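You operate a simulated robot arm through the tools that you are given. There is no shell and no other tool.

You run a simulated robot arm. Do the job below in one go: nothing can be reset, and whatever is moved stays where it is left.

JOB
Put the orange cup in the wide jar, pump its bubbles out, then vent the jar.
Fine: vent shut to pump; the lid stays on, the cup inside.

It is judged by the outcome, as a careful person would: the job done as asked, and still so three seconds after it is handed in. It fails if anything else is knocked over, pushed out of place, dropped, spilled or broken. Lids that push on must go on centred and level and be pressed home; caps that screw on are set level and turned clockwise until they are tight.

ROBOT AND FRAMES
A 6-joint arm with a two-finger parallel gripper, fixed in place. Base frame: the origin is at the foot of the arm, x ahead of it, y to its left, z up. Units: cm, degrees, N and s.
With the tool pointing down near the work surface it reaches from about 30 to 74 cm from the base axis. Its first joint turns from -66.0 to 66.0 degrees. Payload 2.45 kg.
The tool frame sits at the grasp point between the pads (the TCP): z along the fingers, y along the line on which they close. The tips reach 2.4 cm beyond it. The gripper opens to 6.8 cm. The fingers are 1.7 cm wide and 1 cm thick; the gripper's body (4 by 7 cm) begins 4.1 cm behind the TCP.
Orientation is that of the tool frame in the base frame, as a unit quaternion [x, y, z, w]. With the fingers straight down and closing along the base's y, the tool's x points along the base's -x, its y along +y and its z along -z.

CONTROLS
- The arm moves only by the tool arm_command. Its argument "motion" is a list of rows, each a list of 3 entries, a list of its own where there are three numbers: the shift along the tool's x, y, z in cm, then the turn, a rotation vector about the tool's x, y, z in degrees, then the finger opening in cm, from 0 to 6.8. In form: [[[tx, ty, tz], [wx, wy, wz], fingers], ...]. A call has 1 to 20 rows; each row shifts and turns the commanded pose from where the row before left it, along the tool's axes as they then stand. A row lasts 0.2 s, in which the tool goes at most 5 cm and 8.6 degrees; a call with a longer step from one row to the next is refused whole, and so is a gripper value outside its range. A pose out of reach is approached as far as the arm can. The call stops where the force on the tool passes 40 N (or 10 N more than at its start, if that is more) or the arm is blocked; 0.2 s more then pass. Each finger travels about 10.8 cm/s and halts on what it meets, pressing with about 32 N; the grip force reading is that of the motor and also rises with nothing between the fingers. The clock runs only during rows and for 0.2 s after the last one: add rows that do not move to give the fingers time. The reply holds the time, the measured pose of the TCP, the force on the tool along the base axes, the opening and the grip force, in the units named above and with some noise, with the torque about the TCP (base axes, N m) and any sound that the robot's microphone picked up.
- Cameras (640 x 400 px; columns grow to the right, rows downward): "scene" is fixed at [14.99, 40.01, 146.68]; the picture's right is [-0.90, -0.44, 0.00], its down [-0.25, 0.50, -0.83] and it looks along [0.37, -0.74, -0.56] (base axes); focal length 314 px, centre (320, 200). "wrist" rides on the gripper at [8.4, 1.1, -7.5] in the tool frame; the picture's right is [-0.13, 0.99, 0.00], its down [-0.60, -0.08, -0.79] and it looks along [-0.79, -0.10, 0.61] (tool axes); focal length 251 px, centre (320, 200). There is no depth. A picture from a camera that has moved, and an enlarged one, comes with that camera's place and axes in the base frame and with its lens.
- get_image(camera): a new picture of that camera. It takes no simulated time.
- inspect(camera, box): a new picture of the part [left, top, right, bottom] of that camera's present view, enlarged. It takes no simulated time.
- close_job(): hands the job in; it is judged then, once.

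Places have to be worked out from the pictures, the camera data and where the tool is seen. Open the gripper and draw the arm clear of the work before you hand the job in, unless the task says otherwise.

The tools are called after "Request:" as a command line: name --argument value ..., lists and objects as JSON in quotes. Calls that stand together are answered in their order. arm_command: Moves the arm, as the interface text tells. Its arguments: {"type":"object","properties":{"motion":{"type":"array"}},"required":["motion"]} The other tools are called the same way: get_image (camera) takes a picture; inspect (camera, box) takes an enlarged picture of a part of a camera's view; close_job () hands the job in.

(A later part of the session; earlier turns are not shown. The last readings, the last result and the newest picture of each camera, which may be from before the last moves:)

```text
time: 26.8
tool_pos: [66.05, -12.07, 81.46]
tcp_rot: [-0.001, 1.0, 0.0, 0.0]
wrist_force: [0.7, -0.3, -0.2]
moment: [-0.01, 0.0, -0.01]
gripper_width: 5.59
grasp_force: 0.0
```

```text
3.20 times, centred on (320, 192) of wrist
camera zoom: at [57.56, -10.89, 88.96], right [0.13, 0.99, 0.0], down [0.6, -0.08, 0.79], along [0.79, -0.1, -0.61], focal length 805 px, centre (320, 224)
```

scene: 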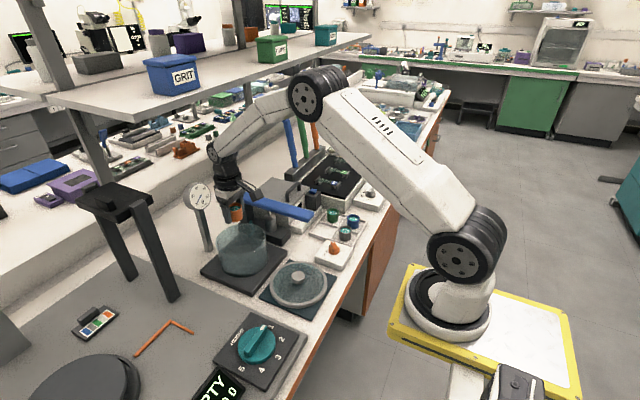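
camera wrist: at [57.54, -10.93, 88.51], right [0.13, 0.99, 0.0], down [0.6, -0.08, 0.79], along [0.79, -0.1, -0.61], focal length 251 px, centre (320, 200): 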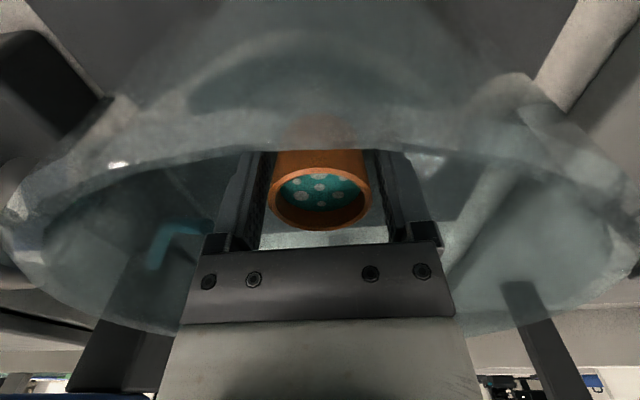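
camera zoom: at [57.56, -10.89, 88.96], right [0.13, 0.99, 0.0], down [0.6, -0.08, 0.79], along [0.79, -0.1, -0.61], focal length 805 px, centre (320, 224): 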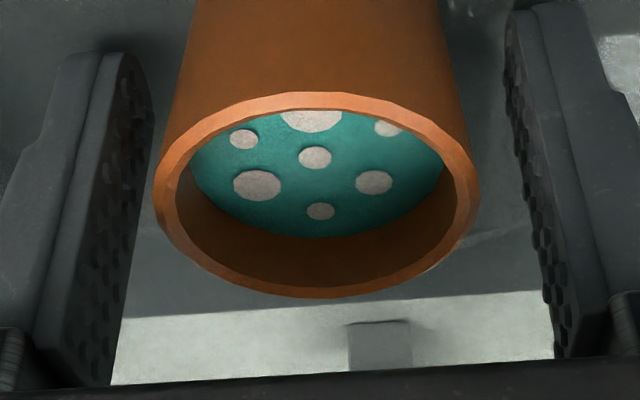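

Force is back to zero and the cup stands alone in the jar. I rise straight out.

Request:
arm_command --motion '[[[0, 0, -0.5], [0, 0, 0], 5.6], [[0, 0, -1], [0, 0, 0], 5.6], [[0, 0, -1.5], [0, 0, 0], 5.6], [[0, 0, -2], [0, 0, 0], 5.6], [[0, 0, -2.5], [0, 0, 0], 5.6], [[0, 0, -2.5], [0, 0, 0], 5.6], [[0, 0, -2.5], [0, 0, 0], 5.6], [[0, 0, -2.5], [0, 0, 0], 5.6], [[0, 0, -1], [0, 0, 0], 5.6], [[0, 0, 0], [0, 0, 0], 5.6]]'

Request:
get_image --camera "wrist"

Request:
inspect --camera "scene" --box '[190, 210, 350, 310]'

```text
time: 29.0
tool_pos: [66.06, -11.95, 97.45]
tcp_rot: [0.0, 1.0, 0.0, 0.0]
wrist_force: [-0.2, 0.0, 0.1]
moment: [-0.03, -0.02, -0.03]
gripper_width: 5.63
grasp_force: 0.1
```

```text
taken
camera wrist: at [57.57, -10.79, 104.93], right [0.13, 0.99, 0.0], down [0.6, -0.08, 0.79], along [0.79, -0.1, -0.61], focal length 251 px, centre (320, 200)
```

wrist: 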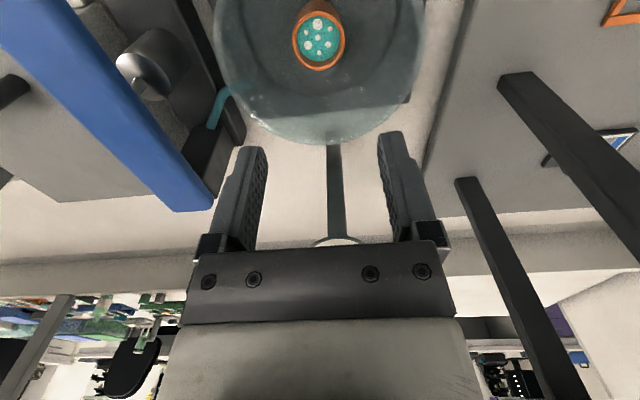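

```text
4.00 times, centred on (270, 260) of scene
camera zoom: at [14.99, 40.01, 146.68], right [-0.9, -0.44, 0.0], down [-0.25, 0.5, -0.83], along [0.37, -0.74, -0.56], focal length 1257 px, centre (520, -40)
```

zoom: 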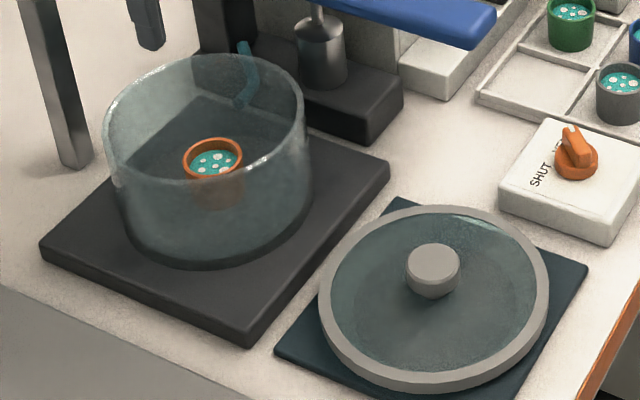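

Cup stands upright in the jar. I back off to see the whole jar rim in the wrist camera and measure its centre for the lid.

Request:
arm_command --motion '[[[1, 0, -0.5], [0, 0, 0], 6.0], [[2, 0, -0.5], [0, 0, 0], 6.8], [[2.5, 0, 0], [0, 0, 0], 6.8], [[2.5, 0, 0], [0, 0, 0], 6.8], [[2.5, 0, 0], [0, 0, 0], 6.8], [[1.5, 0, 0], [0, 0, 0], 6.8], [[0, 0, 0], [0, 0, 0], 6.8]]'

Request:
get_image --camera "wrist"

Request:
inspect --camera "wrist" --box '[220, 60, 420, 185]'

```text
time: 30.6
tool_pos: [53.91, -11.98, 98.47]
tcp_rot: [0.0, 1.0, 0.0, 0.0]
wrist_force: [0.0, -0.5, 0.0]
moment: [0.01, -0.03, 0.0]
gripper_width: 6.82
grasp_force: 0.0
```

```text
taken
camera wrist: at [45.43, -10.78, 105.97], right [0.13, 0.99, 0.0], down [0.6, -0.08, 0.79], along [0.79, -0.1, -0.61], focal length 251 px, centre (320, 200)
```

wrist: 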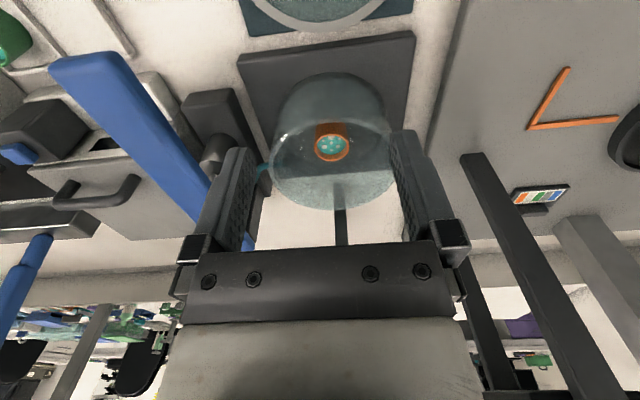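

```text
3.20 times, centred on (320, 122) of wrist
camera zoom: at [45.43, -10.78, 105.97], right [0.13, 0.99, 0.0], down [0.6, -0.08, 0.79], along [0.79, -0.1, -0.61], focal length 805 px, centre (320, 448)
```

zoom: 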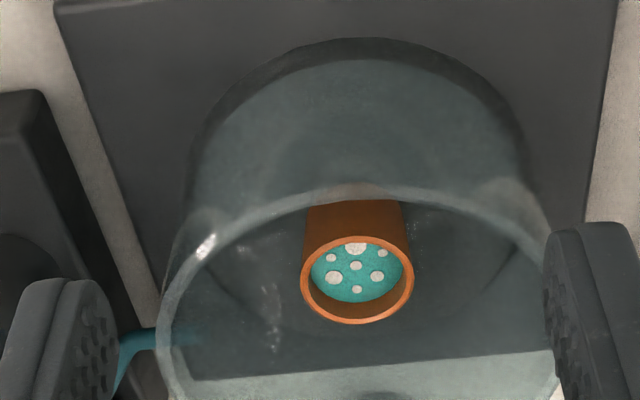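

I take high-zoom scene pictures of the jar rim and of the lid to measure both centres accurately.

Request:
inspect --camera "scene" --box '[208, 215, 280, 260]'

Request:
inspect --camera "scene" --box '[208, 235, 280, 280]'

Request:
inspect --camera "scene" --box '[260, 258, 340, 308]'

```text
8.89 times, centred on (244, 238) of scene
camera zoom: at [14.99, 40.01, 146.68], right [-0.9, -0.44, 0.0], down [-0.25, 0.5, -0.83], along [0.37, -0.74, -0.56], focal length 2793 px, centre (996, -133)
```

zoom: 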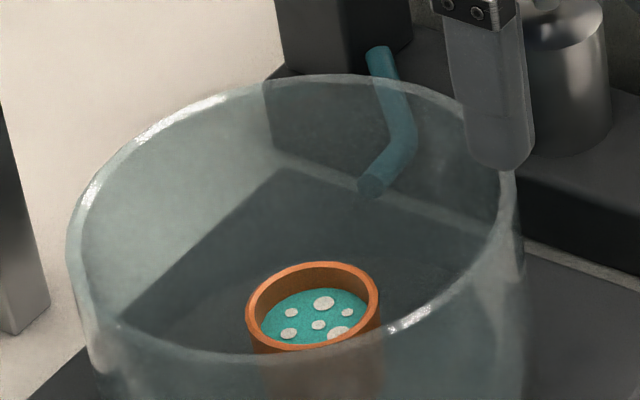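

```text
8.89 times, centred on (244, 258) of scene
camera zoom: at [14.99, 40.01, 146.68], right [-0.9, -0.44, 0.0], down [-0.25, 0.5, -0.83], along [0.37, -0.74, -0.56], focal length 2793 px, centre (996, -311)
```

zoom: 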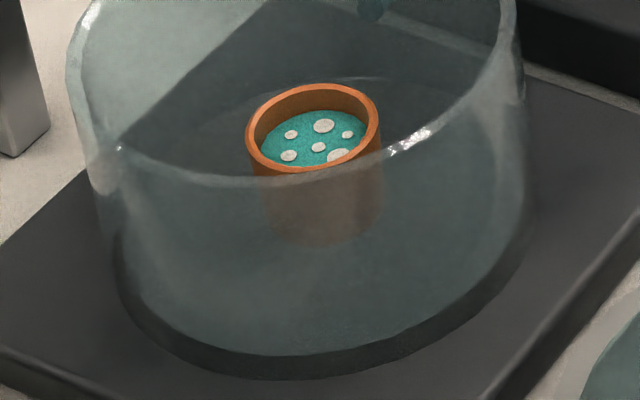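

```text
8.00 times, centred on (300, 283) of scene
camera zoom: at [14.99, 40.01, 146.68], right [-0.9, -0.44, 0.0], down [-0.25, 0.5, -0.83], along [0.37, -0.74, -0.56], focal length 2514 px, centre (480, -464)
```

zoom: 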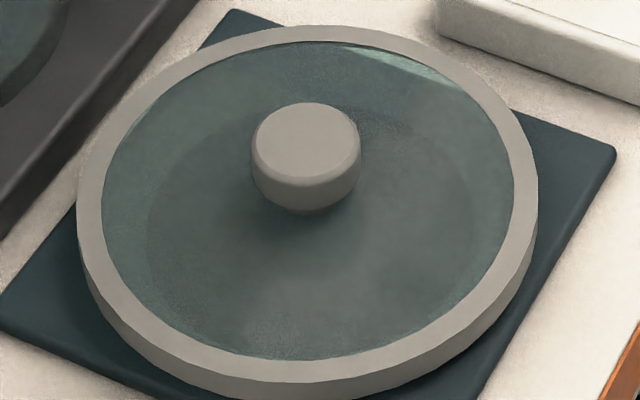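

I zoom further on the rim's back, front, left and right extremes to pin down the jar's centre and rim height.

Request:
inspect --camera "scene" --box '[228, 244, 260, 264]'

Request:
inspect --camera "scene" --box '[228, 214, 260, 234]'

Request:
inspect --camera "scene" --box '[206, 228, 238, 248]'

Request:
inspect --camera "scene" --box '[246, 228, 278, 248]'

```text
16.00 times, centred on (244, 254) of scene
camera zoom: at [14.99, 40.01, 146.68], right [-0.9, -0.44, 0.0], down [-0.25, 0.5, -0.83], along [0.37, -0.74, -0.56], focal length 5027 px, centre (1536, -664)
```

zoom: 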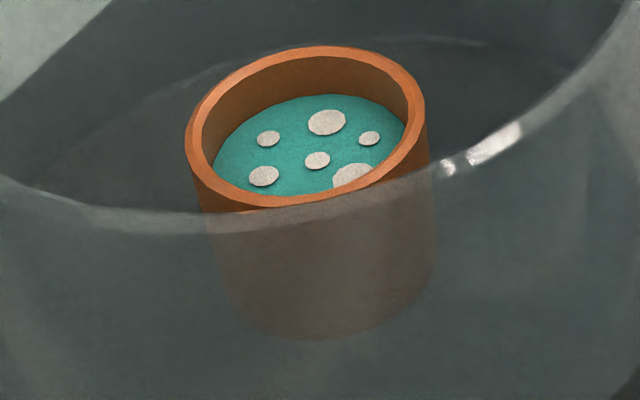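

```text
16.00 times, centred on (244, 224) of scene
camera zoom: at [14.99, 40.01, 146.68], right [-0.9, -0.44, 0.0], down [-0.25, 0.5, -0.83], along [0.37, -0.74, -0.56], focal length 5027 px, centre (1536, -184)
```

zoom: 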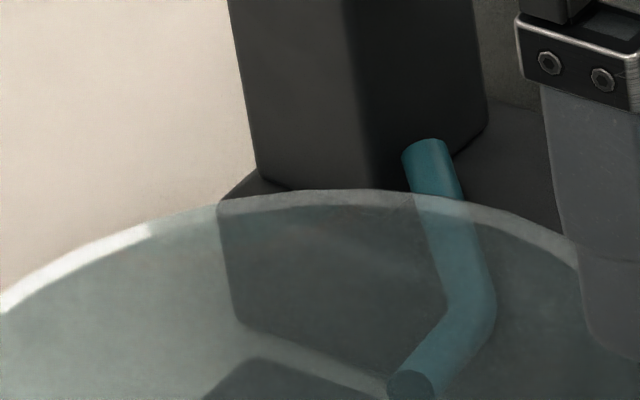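

```text
16.00 times, centred on (222, 238) of scene
camera zoom: at [14.99, 40.01, 146.68], right [-0.9, -0.44, 0.0], down [-0.25, 0.5, -0.83], along [0.37, -0.74, -0.56], focal length 5027 px, centre (1888, -408)
```

zoom: 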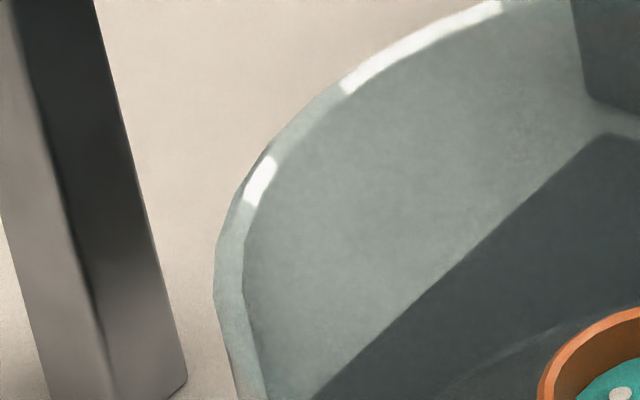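

```text
16.00 times, centred on (262, 238) of scene
camera zoom: at [14.99, 40.01, 146.68], right [-0.9, -0.44, 0.0], down [-0.25, 0.5, -0.83], along [0.37, -0.74, -0.56], focal length 5027 px, centre (1248, -408)
```

zoom: 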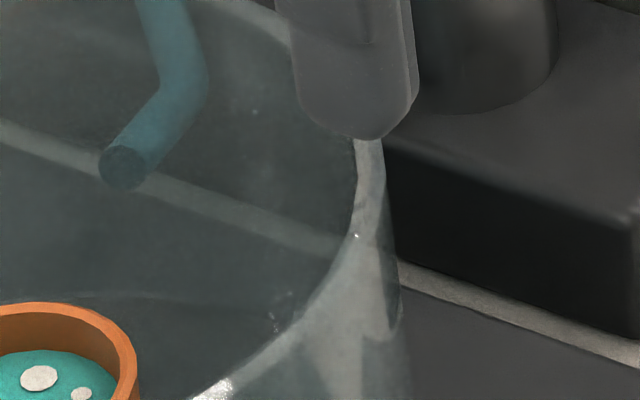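

The scene view alone leaves a height ambiguity, so I want one unobstructed wrist view of the whole rim. I move to x ≈ 60, slightly higher.

Request:
arm_command --motion '[[[-1.5, 0, -0.5], [0, 0, 0], 6.8], [[-2, 0, -0.5], [0, 0, 0], 6.8], [[-2, 0, -0.5], [0, 0, 0], 6.8], [[0, 0, 0], [0, 0, 0], 6.8], [[0, 0, 0], [0, 0, 0], 6.8]]'

Request:
get_image --camera "wrist"

Request:
inspect --camera "wrist" --box '[224, 20, 416, 140]'

Request:
inspect --camera "wrist" --box '[224, 60, 416, 180]'

```text
time: 31.8
tool_pos: [59.37, -12.03, 99.87]
tcp_rot: [0.0, 1.0, 0.001, 0.001]
wrist_force: [-0.1, 0.4, 0.6]
moment: [-0.01, 0.01, 0.03]
gripper_width: 6.77
grasp_force: 0.1
```

```text
taken
camera wrist: at [50.84, -10.82, 107.47], right [0.13, 0.99, 0.0], down [0.6, -0.08, 0.79], along [0.79, -0.1, -0.61], focal length 251 px, centre (320, 200)
```

wrist: 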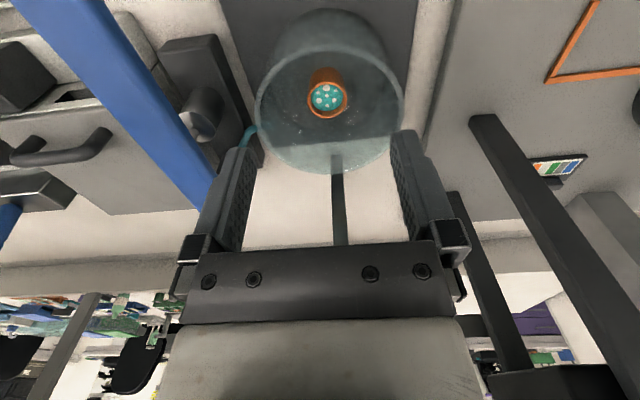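

```text
3.33 times, centred on (320, 80) of wrist
camera zoom: at [50.84, -10.82, 107.47], right [0.13, 0.99, 0.0], down [0.6, -0.08, 0.79], along [0.79, -0.1, -0.61], focal length 838 px, centre (320, 600)
```

zoom: 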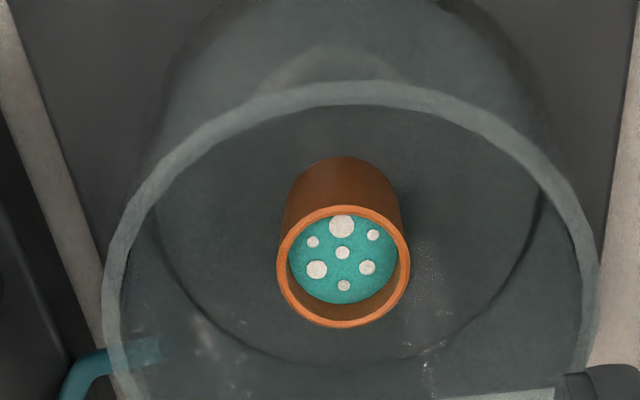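

```text
3.33 times, centred on (320, 120) of wrist
camera zoom: at [50.84, -10.82, 107.47], right [0.13, 0.99, 0.0], down [0.6, -0.08, 0.79], along [0.79, -0.1, -0.61], focal length 838 px, centre (320, 467)
```

zoom: 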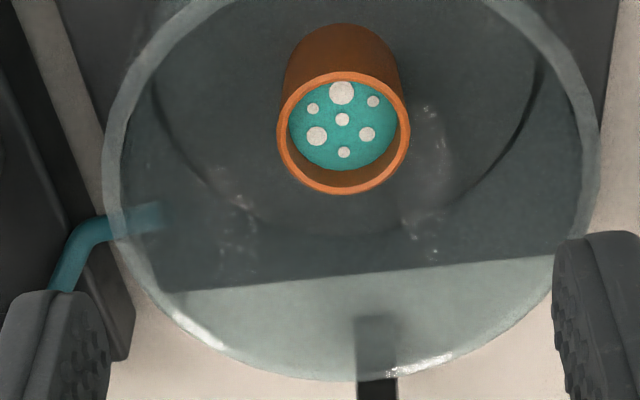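

Now I have precise numbers: jar centre ≈ (66.15, -12.0), rim z ≈ 86.2, outer radius ≈ 7.2. I move to an equivalent vantage for the lid.

Request:
arm_command --motion '[[[2.1, 0.1, 0], [0, 0, 0], 6.8], [[2.1, 0.1, 0], [0, 0, 0], 6.8], [[2.1, 0.1, 0.6], [0, 0, 0], 6.8], [[2.1, 0.1, 0.8], [0, 0, 0], 6.8], [[2.1, 0.1, 0.8], [0, 0, 0], 6.8], [[2.1, 0.1, 0.8], [0, 0, 0], 6.8], [[2.1, 0.1, 0.8], [0, 0, 0], 6.8], [[2.1, 0.1, 0.8], [0, 0, 0], 6.8], [[2.1, 0.1, 0.8], [0, 0, 0], 6.8], [[0, 0, 0.5], [0, 0, 0], 6.8], [[0, 0, 0], [0, 0, 0], 6.8]]'

Request:
get_image --camera "wrist"

Request:
inspect --camera "wrist" --box '[224, 0, 416, 120]'

Request:
inspect --camera "wrist" --box '[224, 60, 416, 180]'

```text
time: 34.2
tool_pos: [40.61, -11.25, 94.11]
tcp_rot: [0.001, 1.0, 0.0, -0.001]
wrist_force: [0.1, 0.2, -0.3]
moment: [0.01, -0.02, -0.02]
gripper_width: 6.81
grasp_force: 0.0
```

```text
taken
camera wrist: at [32.16, -9.97, 101.64], right [0.13, 0.99, 0.0], down [0.6, -0.08, 0.79], along [0.79, -0.1, -0.61], focal length 251 px, centre (320, 200)
```

wrist: 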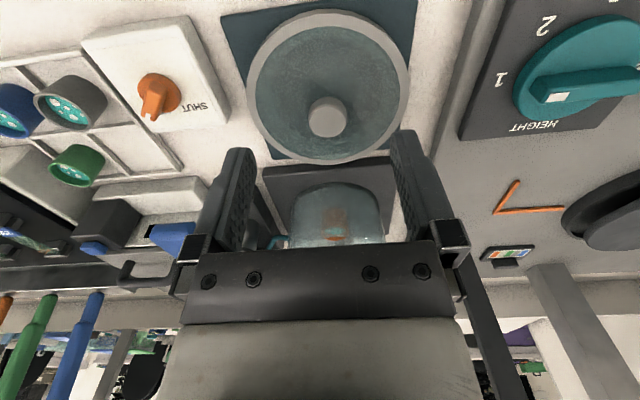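

```text
3.33 times, centred on (320, 60) of wrist
camera zoom: at [32.16, -9.97, 101.64], right [0.13, 0.99, 0.0], down [0.6, -0.08, 0.79], along [0.79, -0.1, -0.61], focal length 838 px, centre (320, 667)
```

zoom: 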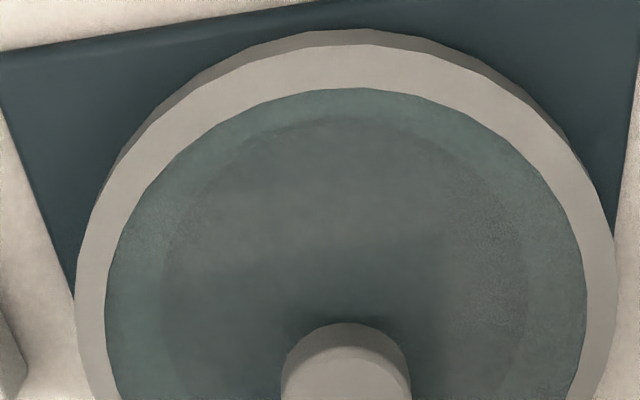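

```text
3.33 times, centred on (320, 120) of wrist
camera zoom: at [32.16, -9.97, 101.64], right [0.13, 0.99, 0.0], down [0.6, -0.08, 0.79], along [0.79, -0.1, -0.61], focal length 838 px, centre (320, 467)
```

zoom: 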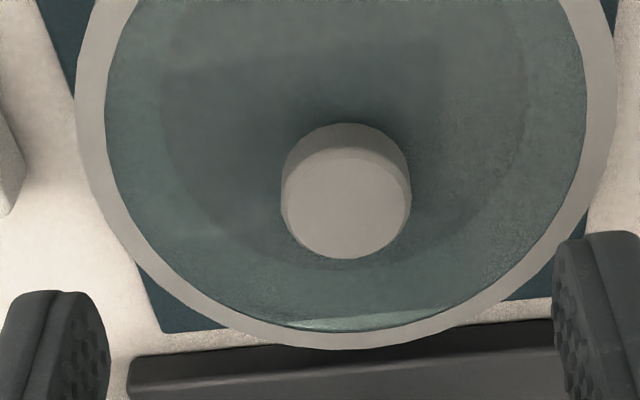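

Lid centre and knob measure ≈ (46.87, -11.2), ring top ≈ 78.6, knob top ≈ 80.9 with diameter ≈ 3.6. I move above the knob and check alignment.

Request:
arm_command --motion '[[[-1.5, 0, 1], [0, 0, 0], 6.0], [[-2, 0, 1.5], [0, 0, 0], 6.0], [[-2, 0, 1.5], [0, 0, 0], 6.0], [[-0.76, 0.03, 1.5], [0, 0, 0], 6.0], [[0, 0, 1.5], [0, 0, 0], 6.0], [[0, 0, 1.2], [0, 0, 0], 6.0], [[0, 0, 0], [0, 0, 0], 6.0], [[0, 0, 0], [0, 0, 0], 6.0]]'

Request:
get_image --camera "wrist"

Request:
inspect --camera "wrist" --box '[240, 80, 400, 180]'

Request:
inspect --camera "scene" --box '[260, 240, 356, 300]'

```text
time: 36.0
tool_pos: [46.93, -11.11, 85.93]
tcp_rot: [-0.001, 1.0, 0.0, 0.0]
wrist_force: [-0.4, 0.3, 0.8]
moment: [0.02, 0.01, 0.0]
gripper_width: 6.02
grasp_force: 0.0
```

```text
taken
camera wrist: at [38.35, -9.92, 93.43], right [0.13, 0.99, 0.0], down [0.6, -0.08, 0.79], along [0.79, -0.1, -0.61], focal length 251 px, centre (320, 200)
```

wrist: 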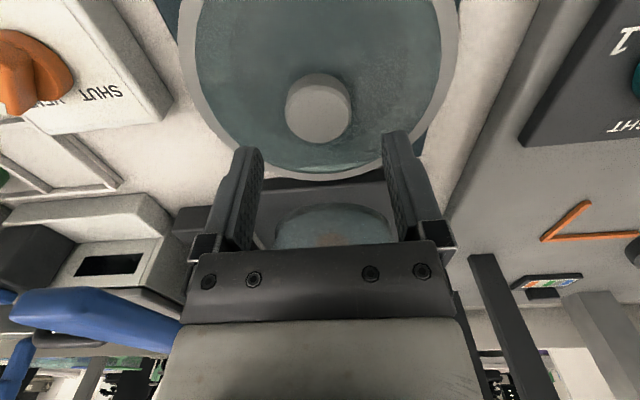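

```text
4.00 times, centred on (320, 130) of wrist
camera zoom: at [38.35, -9.92, 93.43], right [0.13, 0.99, 0.0], down [0.6, -0.08, 0.79], along [0.79, -0.1, -0.61], focal length 1006 px, centre (320, 480)
```

zoom: 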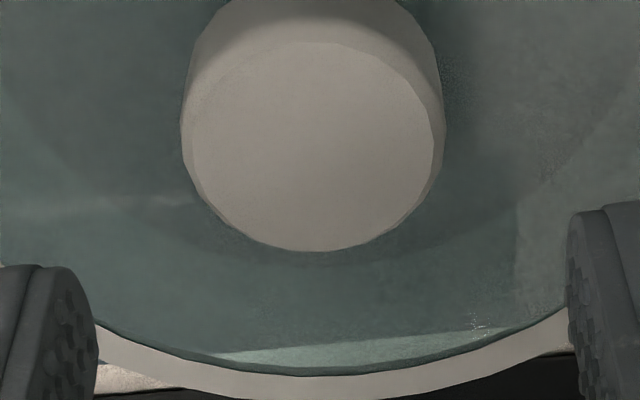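

```text
6.67 times, centred on (308, 270) of scene
camera zoom: at [14.99, 40.01, 146.68], right [-0.9, -0.44, 0.0], down [-0.25, 0.5, -0.83], along [0.37, -0.74, -0.56], focal length 2095 px, centre (400, -267)
```

zoom: 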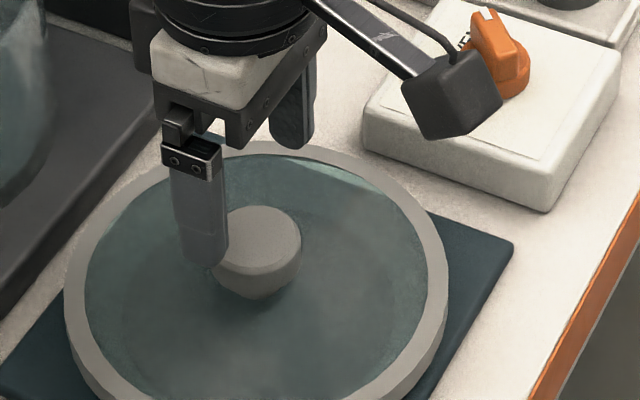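

Knob is within 0.1 cm of the tool axis. I nudge -0.1 in y and lower to z ≈ 81.4 so that the tips stay just above the glass.

Request:
arm_command --motion '[[[0, -0.1, 1.0], [0, 0, 0], 5.6], [[0, 0, 1.0], [0, 0, 0], 5.6], [[0, 0, 1.0], [0, 0, 0], 5.6], [[0, 0, 0.7], [0, 0, 0], 5.6], [[0, 0, 0.5], [0, 0, 0], 5.6], [[0, 0, 0.2], [0, 0, 0], 5.6], [[0, 0, 0], [0, 0, 0], 5.6]]'

Request:
inspect --camera "wrist" --box '[220, 90, 420, 215]'

Request:
inspect --camera "scene" --box '[270, 255, 350, 305]'

```text
time: 37.6
tool_pos: [46.72, -11.32, 81.61]
tcp_rot: [-0.001, 1.0, 0.0, 0.001]
wrist_force: [1.2, 0.0, 0.8]
moment: [0.03, 0.03, 0.01]
gripper_width: 5.59
grasp_force: 0.0
```

```text
3.20 times, centred on (320, 152) of wrist
camera zoom: at [38.36, -10.08, 89.03], right [0.13, 0.99, 0.0], down [0.6, -0.08, 0.79], along [0.79, -0.1, -0.61], focal length 805 px, centre (320, 352)
```

zoom: 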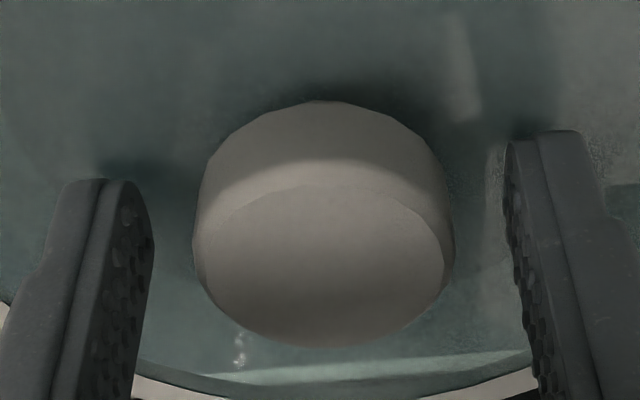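

```text
8.00 times, centred on (310, 280) of scene
camera zoom: at [14.99, 40.01, 146.68], right [-0.9, -0.44, 0.0], down [-0.25, 0.5, -0.83], along [0.37, -0.74, -0.56], focal length 2514 px, centre (400, -440)
```

zoom: 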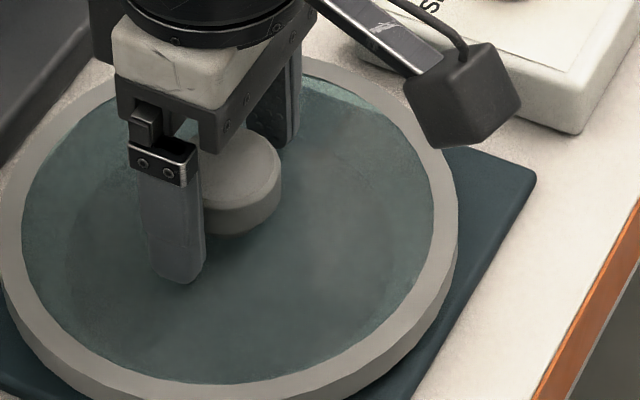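

Pads overlap the knob by ~1.8 cm without touching glass. I close on the knob.

Request:
arm_command --motion '[[[0, 0, 0], [0, 0, 0], 5.0], [[0, 0, 0], [0, 0, 0], 4.5], [[0, 0, 0], [0, 0, 0], 4.1], [[0, 0, 0], [0, 0, 0], 3.7], [[0, 0, 0], [0, 0, 0], 3.3], [[0, 0, 0], [0, 0, 0], 2.9], [[0, 0, 0], [0, 0, 0], 2.9]]'

Request:
get_image --camera "wrist"

Request:
inspect --camera "wrist" --box '[220, 90, 420, 215]'

```text
time: 39.2
tool_pos: [46.85, -11.15, 81.46]
tcp_rot: [0.0, 1.0, 0.0, 0.001]
wrist_force: [0.1, 5.0, 2.6]
moment: [0.09, 0.02, 0.0]
gripper_width: 3.7
grasp_force: 32.0
```

```text
taken
camera wrist: at [38.35, -10.06, 89.04], right [0.13, 0.99, 0.0], down [0.6, -0.08, 0.79], along [0.79, -0.1, -0.61], focal length 251 px, centre (320, 200)
```

wrist: 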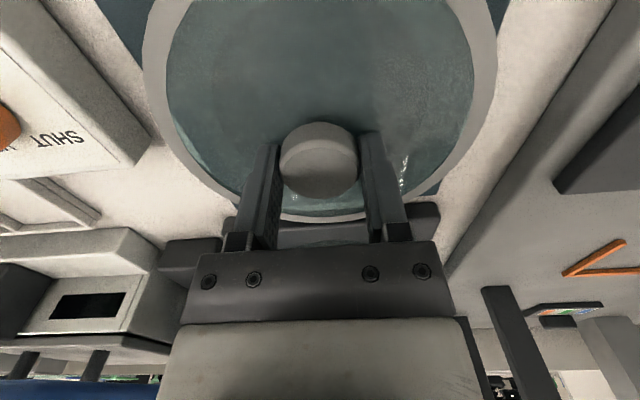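

```text
3.20 times, centred on (320, 152) of wrist
camera zoom: at [38.35, -10.06, 89.04], right [0.13, 0.99, 0.0], down [0.6, -0.08, 0.79], along [0.79, -0.1, -0.61], focal length 805 px, centre (320, 352)
```

zoom: 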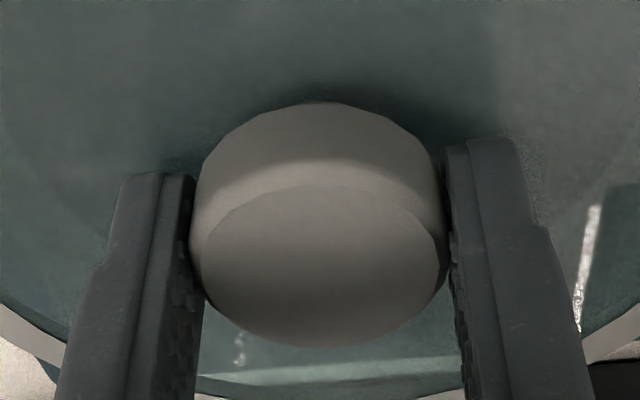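

Knob held at 3.70 cm. I lift a little and check that the lid hangs level.

Request:
arm_command --motion '[[[0, 0, -0.3], [0, 0, 0], 2.9], [[0, 0, -0.5], [0, 0, 0], 2.9], [[0, 0, -0.8], [0, 0, 0], 2.9], [[0, 0, -1.0], [0, 0, 0], 2.9], [[0, 0, -1.0], [0, 0, 0], 2.9], [[0, 0, 0], [0, 0, 0], 2.9]]'

Request:
get_image --camera "wrist"

Request:
inspect --camera "scene" --box '[250, 240, 362, 310]'

```text
time: 40.6
tool_pos: [46.85, -11.26, 85.26]
tcp_rot: [0.0, 1.0, 0.001, 0.0]
wrist_force: [-0.4, -0.3, -3.0]
moment: [0.03, -0.02, 0.0]
gripper_width: 3.69
grasp_force: 31.9
```

```text
taken
camera wrist: at [38.37, -10.09, 92.7], right [0.13, 0.99, 0.0], down [0.6, -0.08, 0.79], along [0.79, -0.1, -0.61], focal length 251 px, centre (320, 200)
```

wrist: 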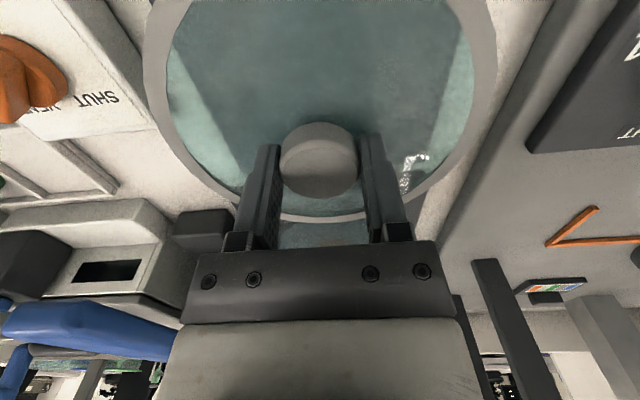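

```text
5.71 times, centred on (306, 275) of scene
camera zoom: at [15.0, 40.01, 146.68], right [-0.9, -0.44, 0.0], down [-0.25, 0.5, -0.83], along [0.37, -0.74, -0.56], focal length 1795 px, centre (400, -229)
```

zoom: 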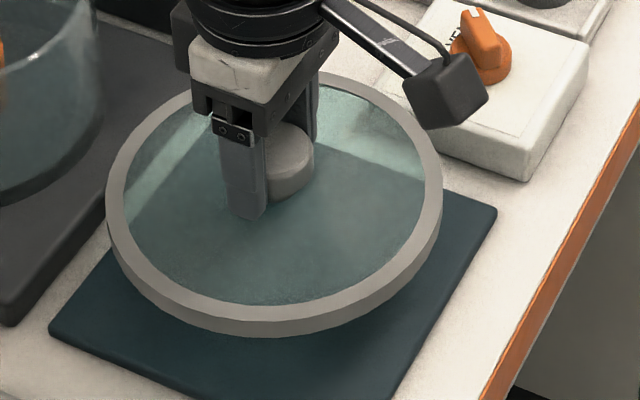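

The lid lifts level (≈3 N). I measure the lid ring relative to the tool in the wrist view.

Request:
inspect --camera "wrist" --box '[270, 180, 370, 240]'

Request:
inspect --camera "wrist" --box '[130, 0, 290, 100]'

Request:
inspect --camera "wrist" --box '[370, 0, 530, 100]'

```text
6.40 times, centred on (320, 210) of wrist
camera zoom: at [38.37, -10.09, 92.7], right [0.13, 0.99, 0.0], down [0.6, -0.08, 0.79], along [0.79, -0.1, -0.61], focal length 1609 px, centre (320, 136)
```

zoom: 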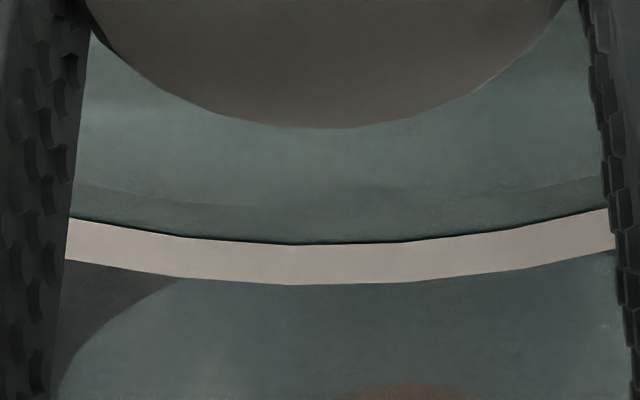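

```text
4.00 times, centred on (210, 50) of wrist
camera zoom: at [38.37, -10.09, 92.7], right [0.13, 0.99, 0.0], down [0.6, -0.08, 0.79], along [0.79, -0.1, -0.61], focal length 1006 px, centre (760, 800)
```

zoom: 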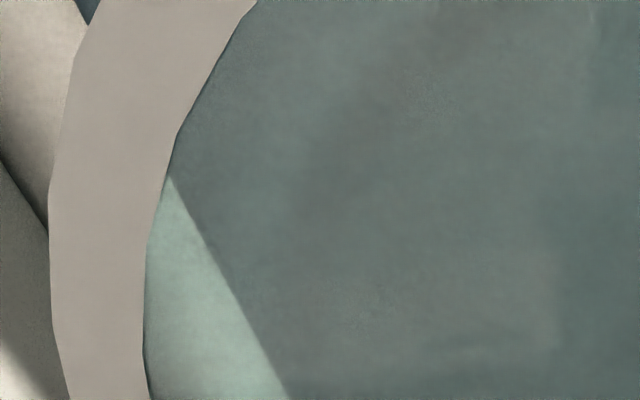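

```text
4.00 times, centred on (450, 50) of wrist
camera zoom: at [38.37, -10.09, 92.7], right [0.13, 0.99, 0.0], down [0.6, -0.08, 0.79], along [0.79, -0.1, -0.61], focal length 1006 px, centre (-200, 800)
```

zoom: 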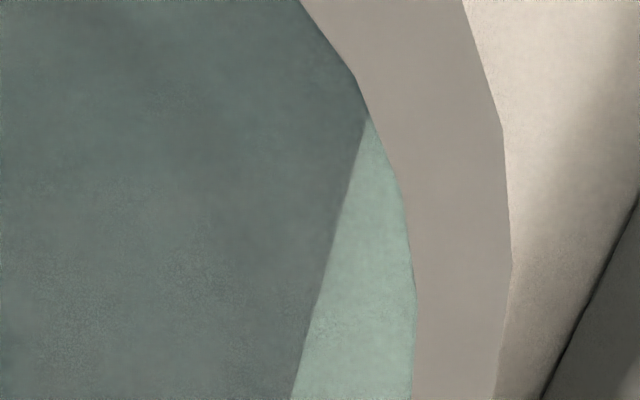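

The lid is centred on the tool within ~0.1 cm and its ring top is 2.8 cm below the TCP. I raise it and carry it level to above the jar.

Request:
arm_command --motion '[[[0, 0, -1.2], [0, 0, 0], 2.9], [[0, 0, -1.8], [0, 0, 0], 2.9], [[0, 0, -2.0], [0, 0, 0], 2.9], [[0, 0, -2.0], [0, 0, 0], 2.9], [[0, 0, -2.0], [0, 0, 0], 2.9], [[0, 0, -1.0], [0, 0, 0], 2.9], [[-0.8, 0, 0], [0, 0, 0], 2.9], [[-1.5, -0.08, 0], [0, 0, 0], 2.9], [[-2, -0.08, 0], [0, 0, 0], 2.9], [[-2, -0.08, 0], [0, 0, 0], 2.9], [[-2, -0.08, 0], [0, 0, 0], 2.9], [[-2, -0.08, 0], [0, 0, 0], 2.9], [[-2, -0.08, 0], [0, 0, 0], 2.9], [[-2, -0.08, 0], [0, 0, 0], 2.9], [[-2, -0.08, 0], [0, 0, 0], 2.9], [[-1.5, -0.08, 0], [0, 0, 0], 2.9], [[-1.0, 0, 0], [0, 0, 0], 2.9], [[-0.5, 0, 0], [0, 0, 0], 2.9], [[0, 0, 0], [0, 0, 0], 2.9], [[0, 0, 0], [0, 0, 0], 2.9]]'

Request:
get_image --camera "wrist"

Request:
inspect --camera "scene" --box '[180, 170, 308, 290]'

```text
time: 44.8
tool_pos: [66.3, -12.05, 95.1]
tcp_rot: [0.001, 1.0, 0.001, 0.0]
wrist_force: [0.2, 0.8, -2.8]
moment: [-0.01, 0.0, 0.02]
gripper_width: 3.72
grasp_force: 32.0
```

```text
taken
camera wrist: at [57.74, -10.8, 102.59], right [0.13, 0.99, 0.0], down [0.6, -0.08, 0.79], along [0.79, -0.1, -0.61], focal length 251 px, centre (320, 200)
```

wrist: 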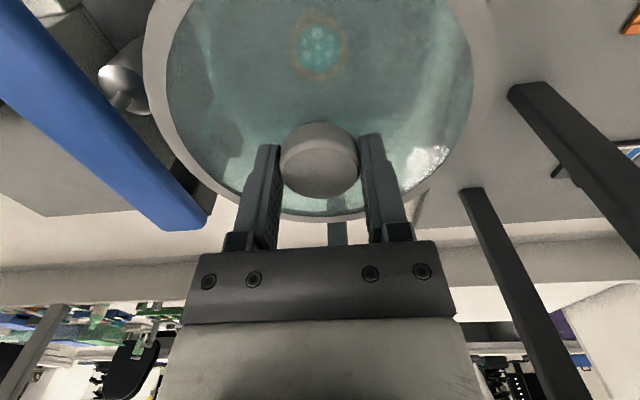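

```text
3.33 times, centred on (244, 230) of scene
camera zoom: at [15.0, 40.01, 146.68], right [-0.9, -0.44, 0.0], down [-0.25, 0.5, -0.83], along [0.37, -0.74, -0.56], focal length 1047 px, centre (573, 100)
```

zoom: 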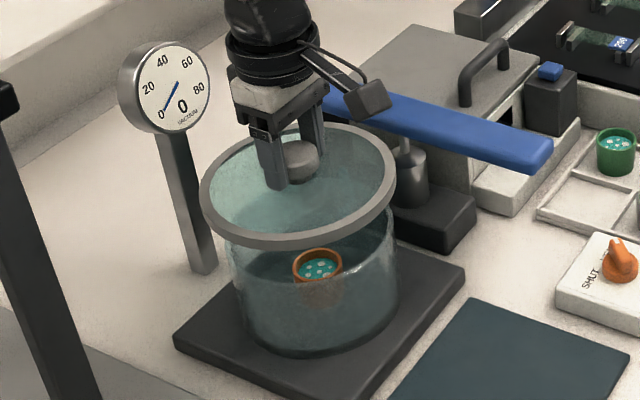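

The lid hangs over the jar at (66.2, -12.0). I lower part of the way and compare the lid ring with the jar rim in the scene view.

Request:
arm_command --motion '[[[0, 0, 0.8], [0, 0, 0], 2.9], [[0, 0, 1.0], [0, 0, 0], 2.9], [[0, 0, 0.8], [0, 0, 0], 2.9], [[0, 0, 0.4], [0, 0, 0], 2.9], [[0, 0, 0], [0, 0, 0], 2.9]]'

Request:
inspect --camera "scene" --box '[196, 195, 292, 255]'

Request:
inspect --camera "scene" --box '[196, 225, 292, 285]'

Request:
get_image --camera "wrist"

```text
time: 46.0
tool_pos: [66.16, -11.97, 92.0]
tcp_rot: [0.0, 1.0, 0.0, 0.0]
wrist_force: [0.5, -0.2, -2.3]
moment: [0.03, -0.02, -0.01]
gripper_width: 3.69
grasp_force: 31.7
```

```text
6.67 times, centred on (244, 225) of scene
camera zoom: at [15.0, 40.01, 146.68], right [-0.9, -0.44, 0.0], down [-0.25, 0.5, -0.83], along [0.37, -0.74, -0.56], focal length 2095 px, centre (827, 33)
```

zoom: 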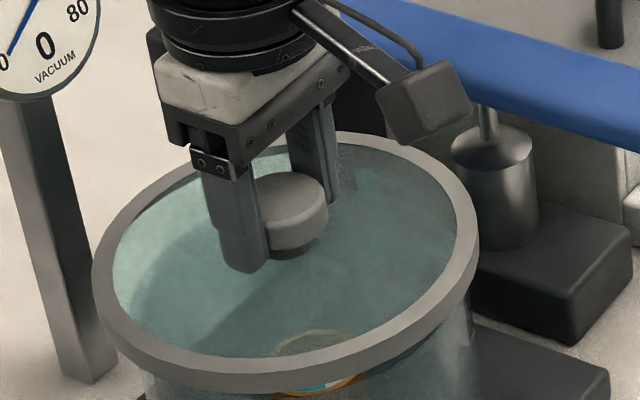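

```text
6.67 times, centred on (244, 255) of scene
camera zoom: at [15.0, 40.01, 146.68], right [-0.9, -0.44, 0.0], down [-0.25, 0.5, -0.83], along [0.37, -0.74, -0.56], focal length 2095 px, centre (827, -167)
```

zoom: 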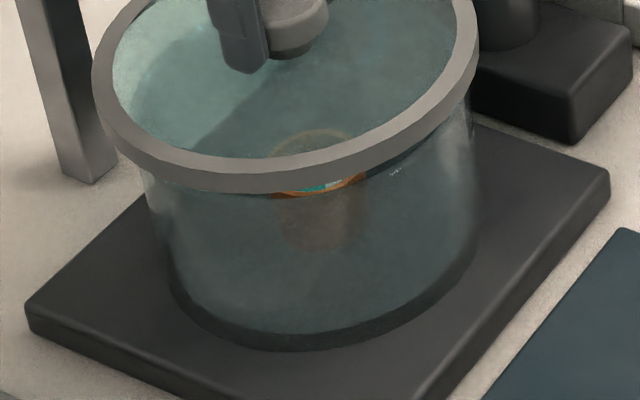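

```text
taken
camera wrist: at [57.68, -10.71, 99.6], right [0.13, 0.99, 0.0], down [0.6, -0.08, 0.79], along [0.79, -0.1, -0.61], focal length 251 px, centre (320, 200)
```

wrist: 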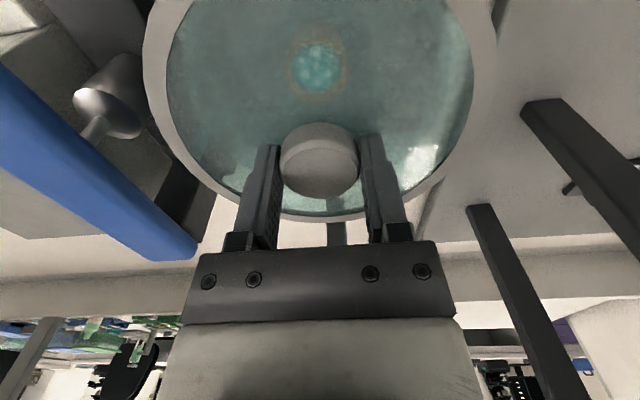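

Lid and jar agree within ~0.15 cm. I lower in small steps watching for contact.

Request:
arm_command --motion '[[[0, 0, 0.4], [0, 0, 0], 2.9], [[0, 0, 0.4], [0, 0, 0], 2.9], [[0, 0, 0.3], [0, 0, 0], 2.9], [[0, 0, 0.2], [0, 0, 0], 2.9], [[0, 0, 0], [0, 0, 0], 2.9]]'

Request:
inspect --camera "scene" --box '[204, 210, 284, 260]'

```text
time: 47.2
tool_pos: [66.1, -11.94, 90.79]
tcp_rot: [0.0, 1.0, 0.0, 0.0]
wrist_force: [-0.7, 0.1, -2.6]
moment: [0.04, 0.04, 0.02]
gripper_width: 3.71
grasp_force: 32.1
```

```text
8.00 times, centred on (244, 235) of scene
camera zoom: at [15.0, 40.01, 146.68], right [-0.9, -0.44, 0.0], down [-0.25, 0.5, -0.83], along [0.37, -0.74, -0.56], focal length 2514 px, centre (928, -80)
```

zoom: 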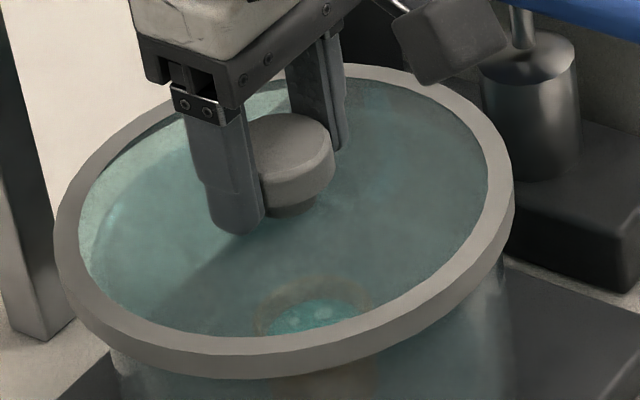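

I check the overhang of the lid over the jar wall on both sides at higher zoom.

Request:
inspect --camera "scene" --box '[208, 240, 240, 260]'

Request:
inspect --camera "scene" --box '[250, 232, 282, 252]'

Request:
inspect --camera "scene" --box '[228, 246, 260, 266]'

```text
16.00 times, centred on (224, 250) of scene
camera zoom: at [15.0, 40.01, 146.68], right [-0.9, -0.44, 0.0], down [-0.25, 0.5, -0.83], along [0.37, -0.74, -0.56], focal length 5027 px, centre (1856, -600)
```

zoom: 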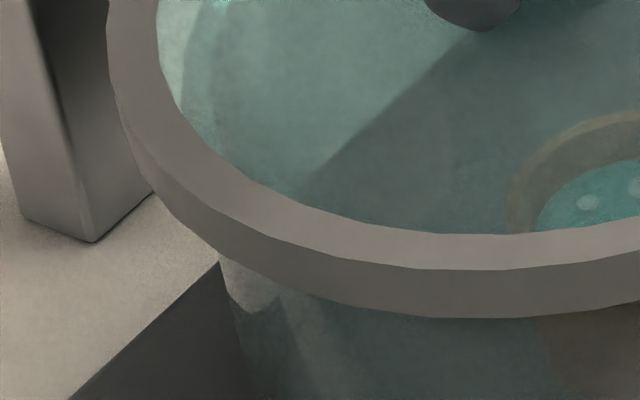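

```text
16.00 times, centred on (266, 242) of scene
camera zoom: at [15.0, 40.01, 146.68], right [-0.9, -0.44, 0.0], down [-0.25, 0.5, -0.83], along [0.37, -0.74, -0.56], focal length 5027 px, centre (1184, -472)
```

zoom: 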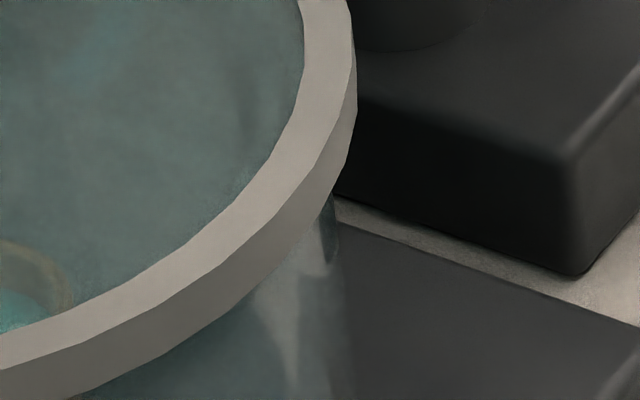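

```text
16.00 times, centred on (244, 256) of scene
camera zoom: at [15.0, 40.01, 146.68], right [-0.9, -0.44, 0.0], down [-0.25, 0.5, -0.83], along [0.37, -0.74, -0.56], focal length 5027 px, centre (1536, -696)
```

zoom: 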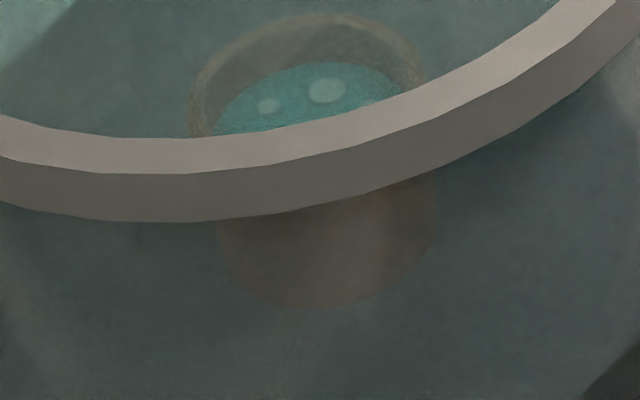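

Side overhang is symmetric to ~0.1 cm. I look at the wrist view through the glass for the fore‑aft alignment.

Request:
inspect --camera "wrist" --box '[150, 100, 490, 240]'

Request:
inspect --camera "wrist" --box '[140, 0, 500, 130]'

```text
1.88 times, centred on (320, 170) of wrist
camera zoom: at [57.7, -10.76, 98.34], right [0.13, 0.99, 0.0], down [0.6, -0.08, 0.79], along [0.79, -0.1, -0.61], focal length 473 px, centre (320, 256)
```

zoom: 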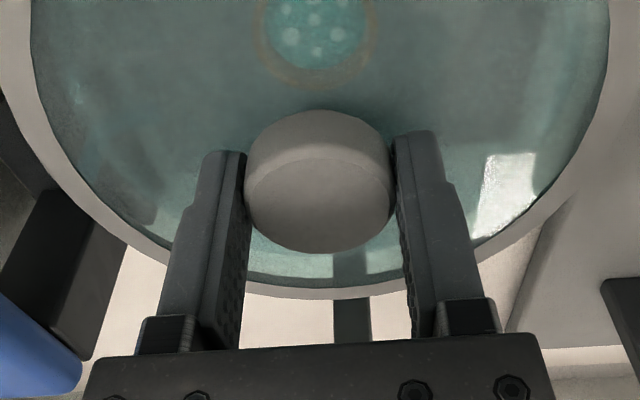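

```text
1.78 times, centred on (320, 65) of wrist
camera zoom: at [57.7, -10.76, 98.34], right [0.13, 0.99, 0.0], down [0.6, -0.08, 0.79], along [0.79, -0.1, -0.61], focal length 447 px, centre (320, 440)
```

zoom: 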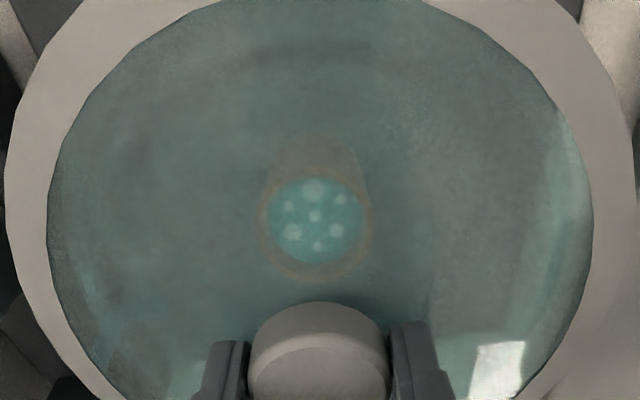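

Combining all the views, the rim is at z ≈ 86.4 and the jar centre at ≈ (66.05, -11.95), matching the tool. I go on down in fine steps.

Request:
arm_command --motion '[[[0, 0, 0.2], [0, 0, 0], 2.9], [[0, 0, 0.2], [0, 0, 0], 2.9], [[0, 0, 0.15], [0, 0, 0], 2.9], [[0, 0, 0], [0, 0, 0], 2.9]]'

```text
time: 48.2
tool_pos: [66.09, -11.87, 90.43]
tcp_rot: [0.0, 1.0, 0.0, 0.001]
wrist_force: [-8.2, 0.5, 17.6]
moment: [0.06, 0.82, -0.04]
gripper_width: 3.73
grasp_force: 32.5
```

Contact with a sideways push toward -x and a moment about y: the lid sits slightly too far in +x. I lift 0.4, shift 0.15 cm toward -x and try again.

Request:
arm_command --motion '[[[0, 0, -0.4], [0, 0, 0], 2.9], [[0.15, 0, 0], [0, 0, 0], 2.9], [[0, 0, 0], [0, 0, 0], 2.9]]'

Request:
get_image --camera "wrist"

Request:
inspect --camera "scene" --box '[204, 210, 284, 260]'

```text
time: 49.0
tool_pos: [66.02, -11.99, 90.63]
tcp_rot: [0.0, 1.0, 0.001, 0.0]
wrist_force: [0.1, 0.1, -2.6]
moment: [-0.02, -0.01, 0.02]
gripper_width: 3.7
grasp_force: 32.2
```

```text
taken
camera wrist: at [57.51, -10.76, 98.15], right [0.13, 0.99, 0.0], down [0.6, -0.08, 0.79], along [0.79, -0.1, -0.61], focal length 251 px, centre (320, 200)
```

wrist: 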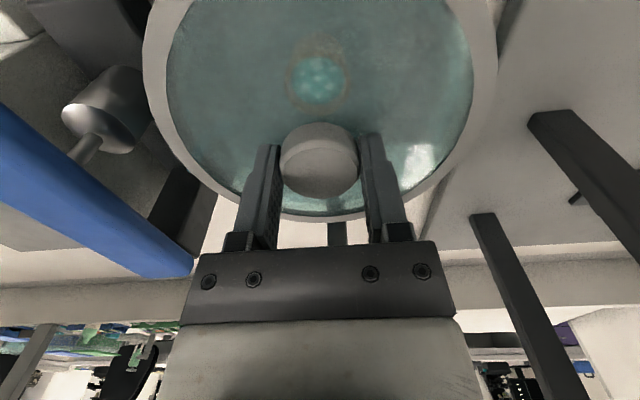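

```text
8.00 times, centred on (244, 235) of scene
camera zoom: at [15.0, 40.01, 146.68], right [-0.9, -0.44, 0.0], down [-0.25, 0.5, -0.83], along [0.37, -0.74, -0.56], focal length 2514 px, centre (928, -80)
```

zoom: 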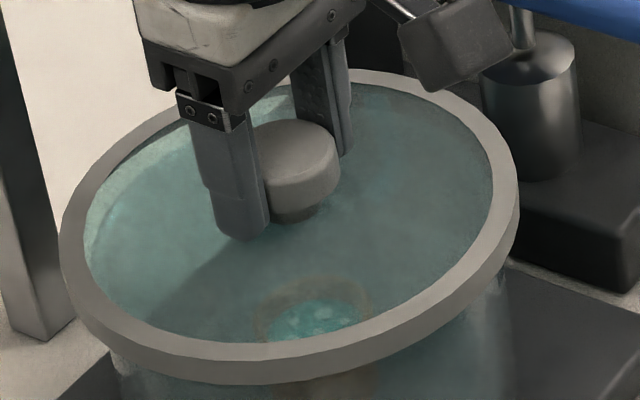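

I lower again in 0.1–0.15 cm steps.

Request:
arm_command --motion '[[[0, 0, 0.15], [0, 0, 0], 2.9], [[0, 0, 0.1], [0, 0, 0], 2.9], [[0, 0, 0.1], [0, 0, 0], 2.9], [[0, 0, 0], [0, 0, 0], 2.9]]'

```text
time: 50.0
tool_pos: [66.17, -12.03, 90.47]
tcp_rot: [0.001, 1.0, 0.0, 0.001]
wrist_force: [-3.1, -2.1, 11.0]
moment: [-0.01, 0.37, -0.02]
gripper_width: 3.71
grasp_force: 31.9
```

The side force and moment shrank by about half, so the direction is right. I lift, shift another 0.2 cm toward -x (and 0.05 toward -y), and lower again.

Request:
arm_command --motion '[[[0, 0, -0.35], [0, 0, 0], 2.9], [[0.2, -0.05, 0], [0, 0, 0], 2.9], [[0, 0, 0], [0, 0, 0], 2.9], [[0, 0, 0.15], [0, 0, 0], 2.9], [[0, 0, 0.1], [0, 0, 0], 2.9], [[0, 0, 0.1], [0, 0, 0], 2.9], [[0, 0, 0], [0, 0, 0], 2.9]]'

```text
time: 51.6
tool_pos: [65.8, -11.9, 90.4]
tcp_rot: [0.0, 1.0, 0.0, 0.001]
wrist_force: [-1.1, 0.4, 5.0]
moment: [0.0, 0.09, 0.01]
gripper_width: 3.67
grasp_force: 32.2
```

Better again (contact 7 N, small moment). I shift a further 0.1 cm toward -x and lower gently.

Request:
arm_command --motion '[[[0, 0, -0.25], [0, 0, 0], 2.9], [[0.1, 0, 0], [0, 0, 0], 2.9], [[0, 0, 0], [0, 0, 0], 2.9], [[0, 0, 0.15], [0, 0, 0], 2.9], [[0, 0, 0.1], [0, 0, 0], 2.9], [[0, 0, 0.1], [0, 0, 0], 2.9], [[0, 0, 0], [0, 0, 0], 2.9]]'

```text
time: 53.2
tool_pos: [65.81, -11.94, 90.42]
tcp_rot: [0.0, 1.0, 0.0, 0.001]
wrist_force: [-5.6, 5.8, 26.8]
moment: [0.13, 0.29, 0.0]
gripper_width: 3.69
grasp_force: 32.0
```

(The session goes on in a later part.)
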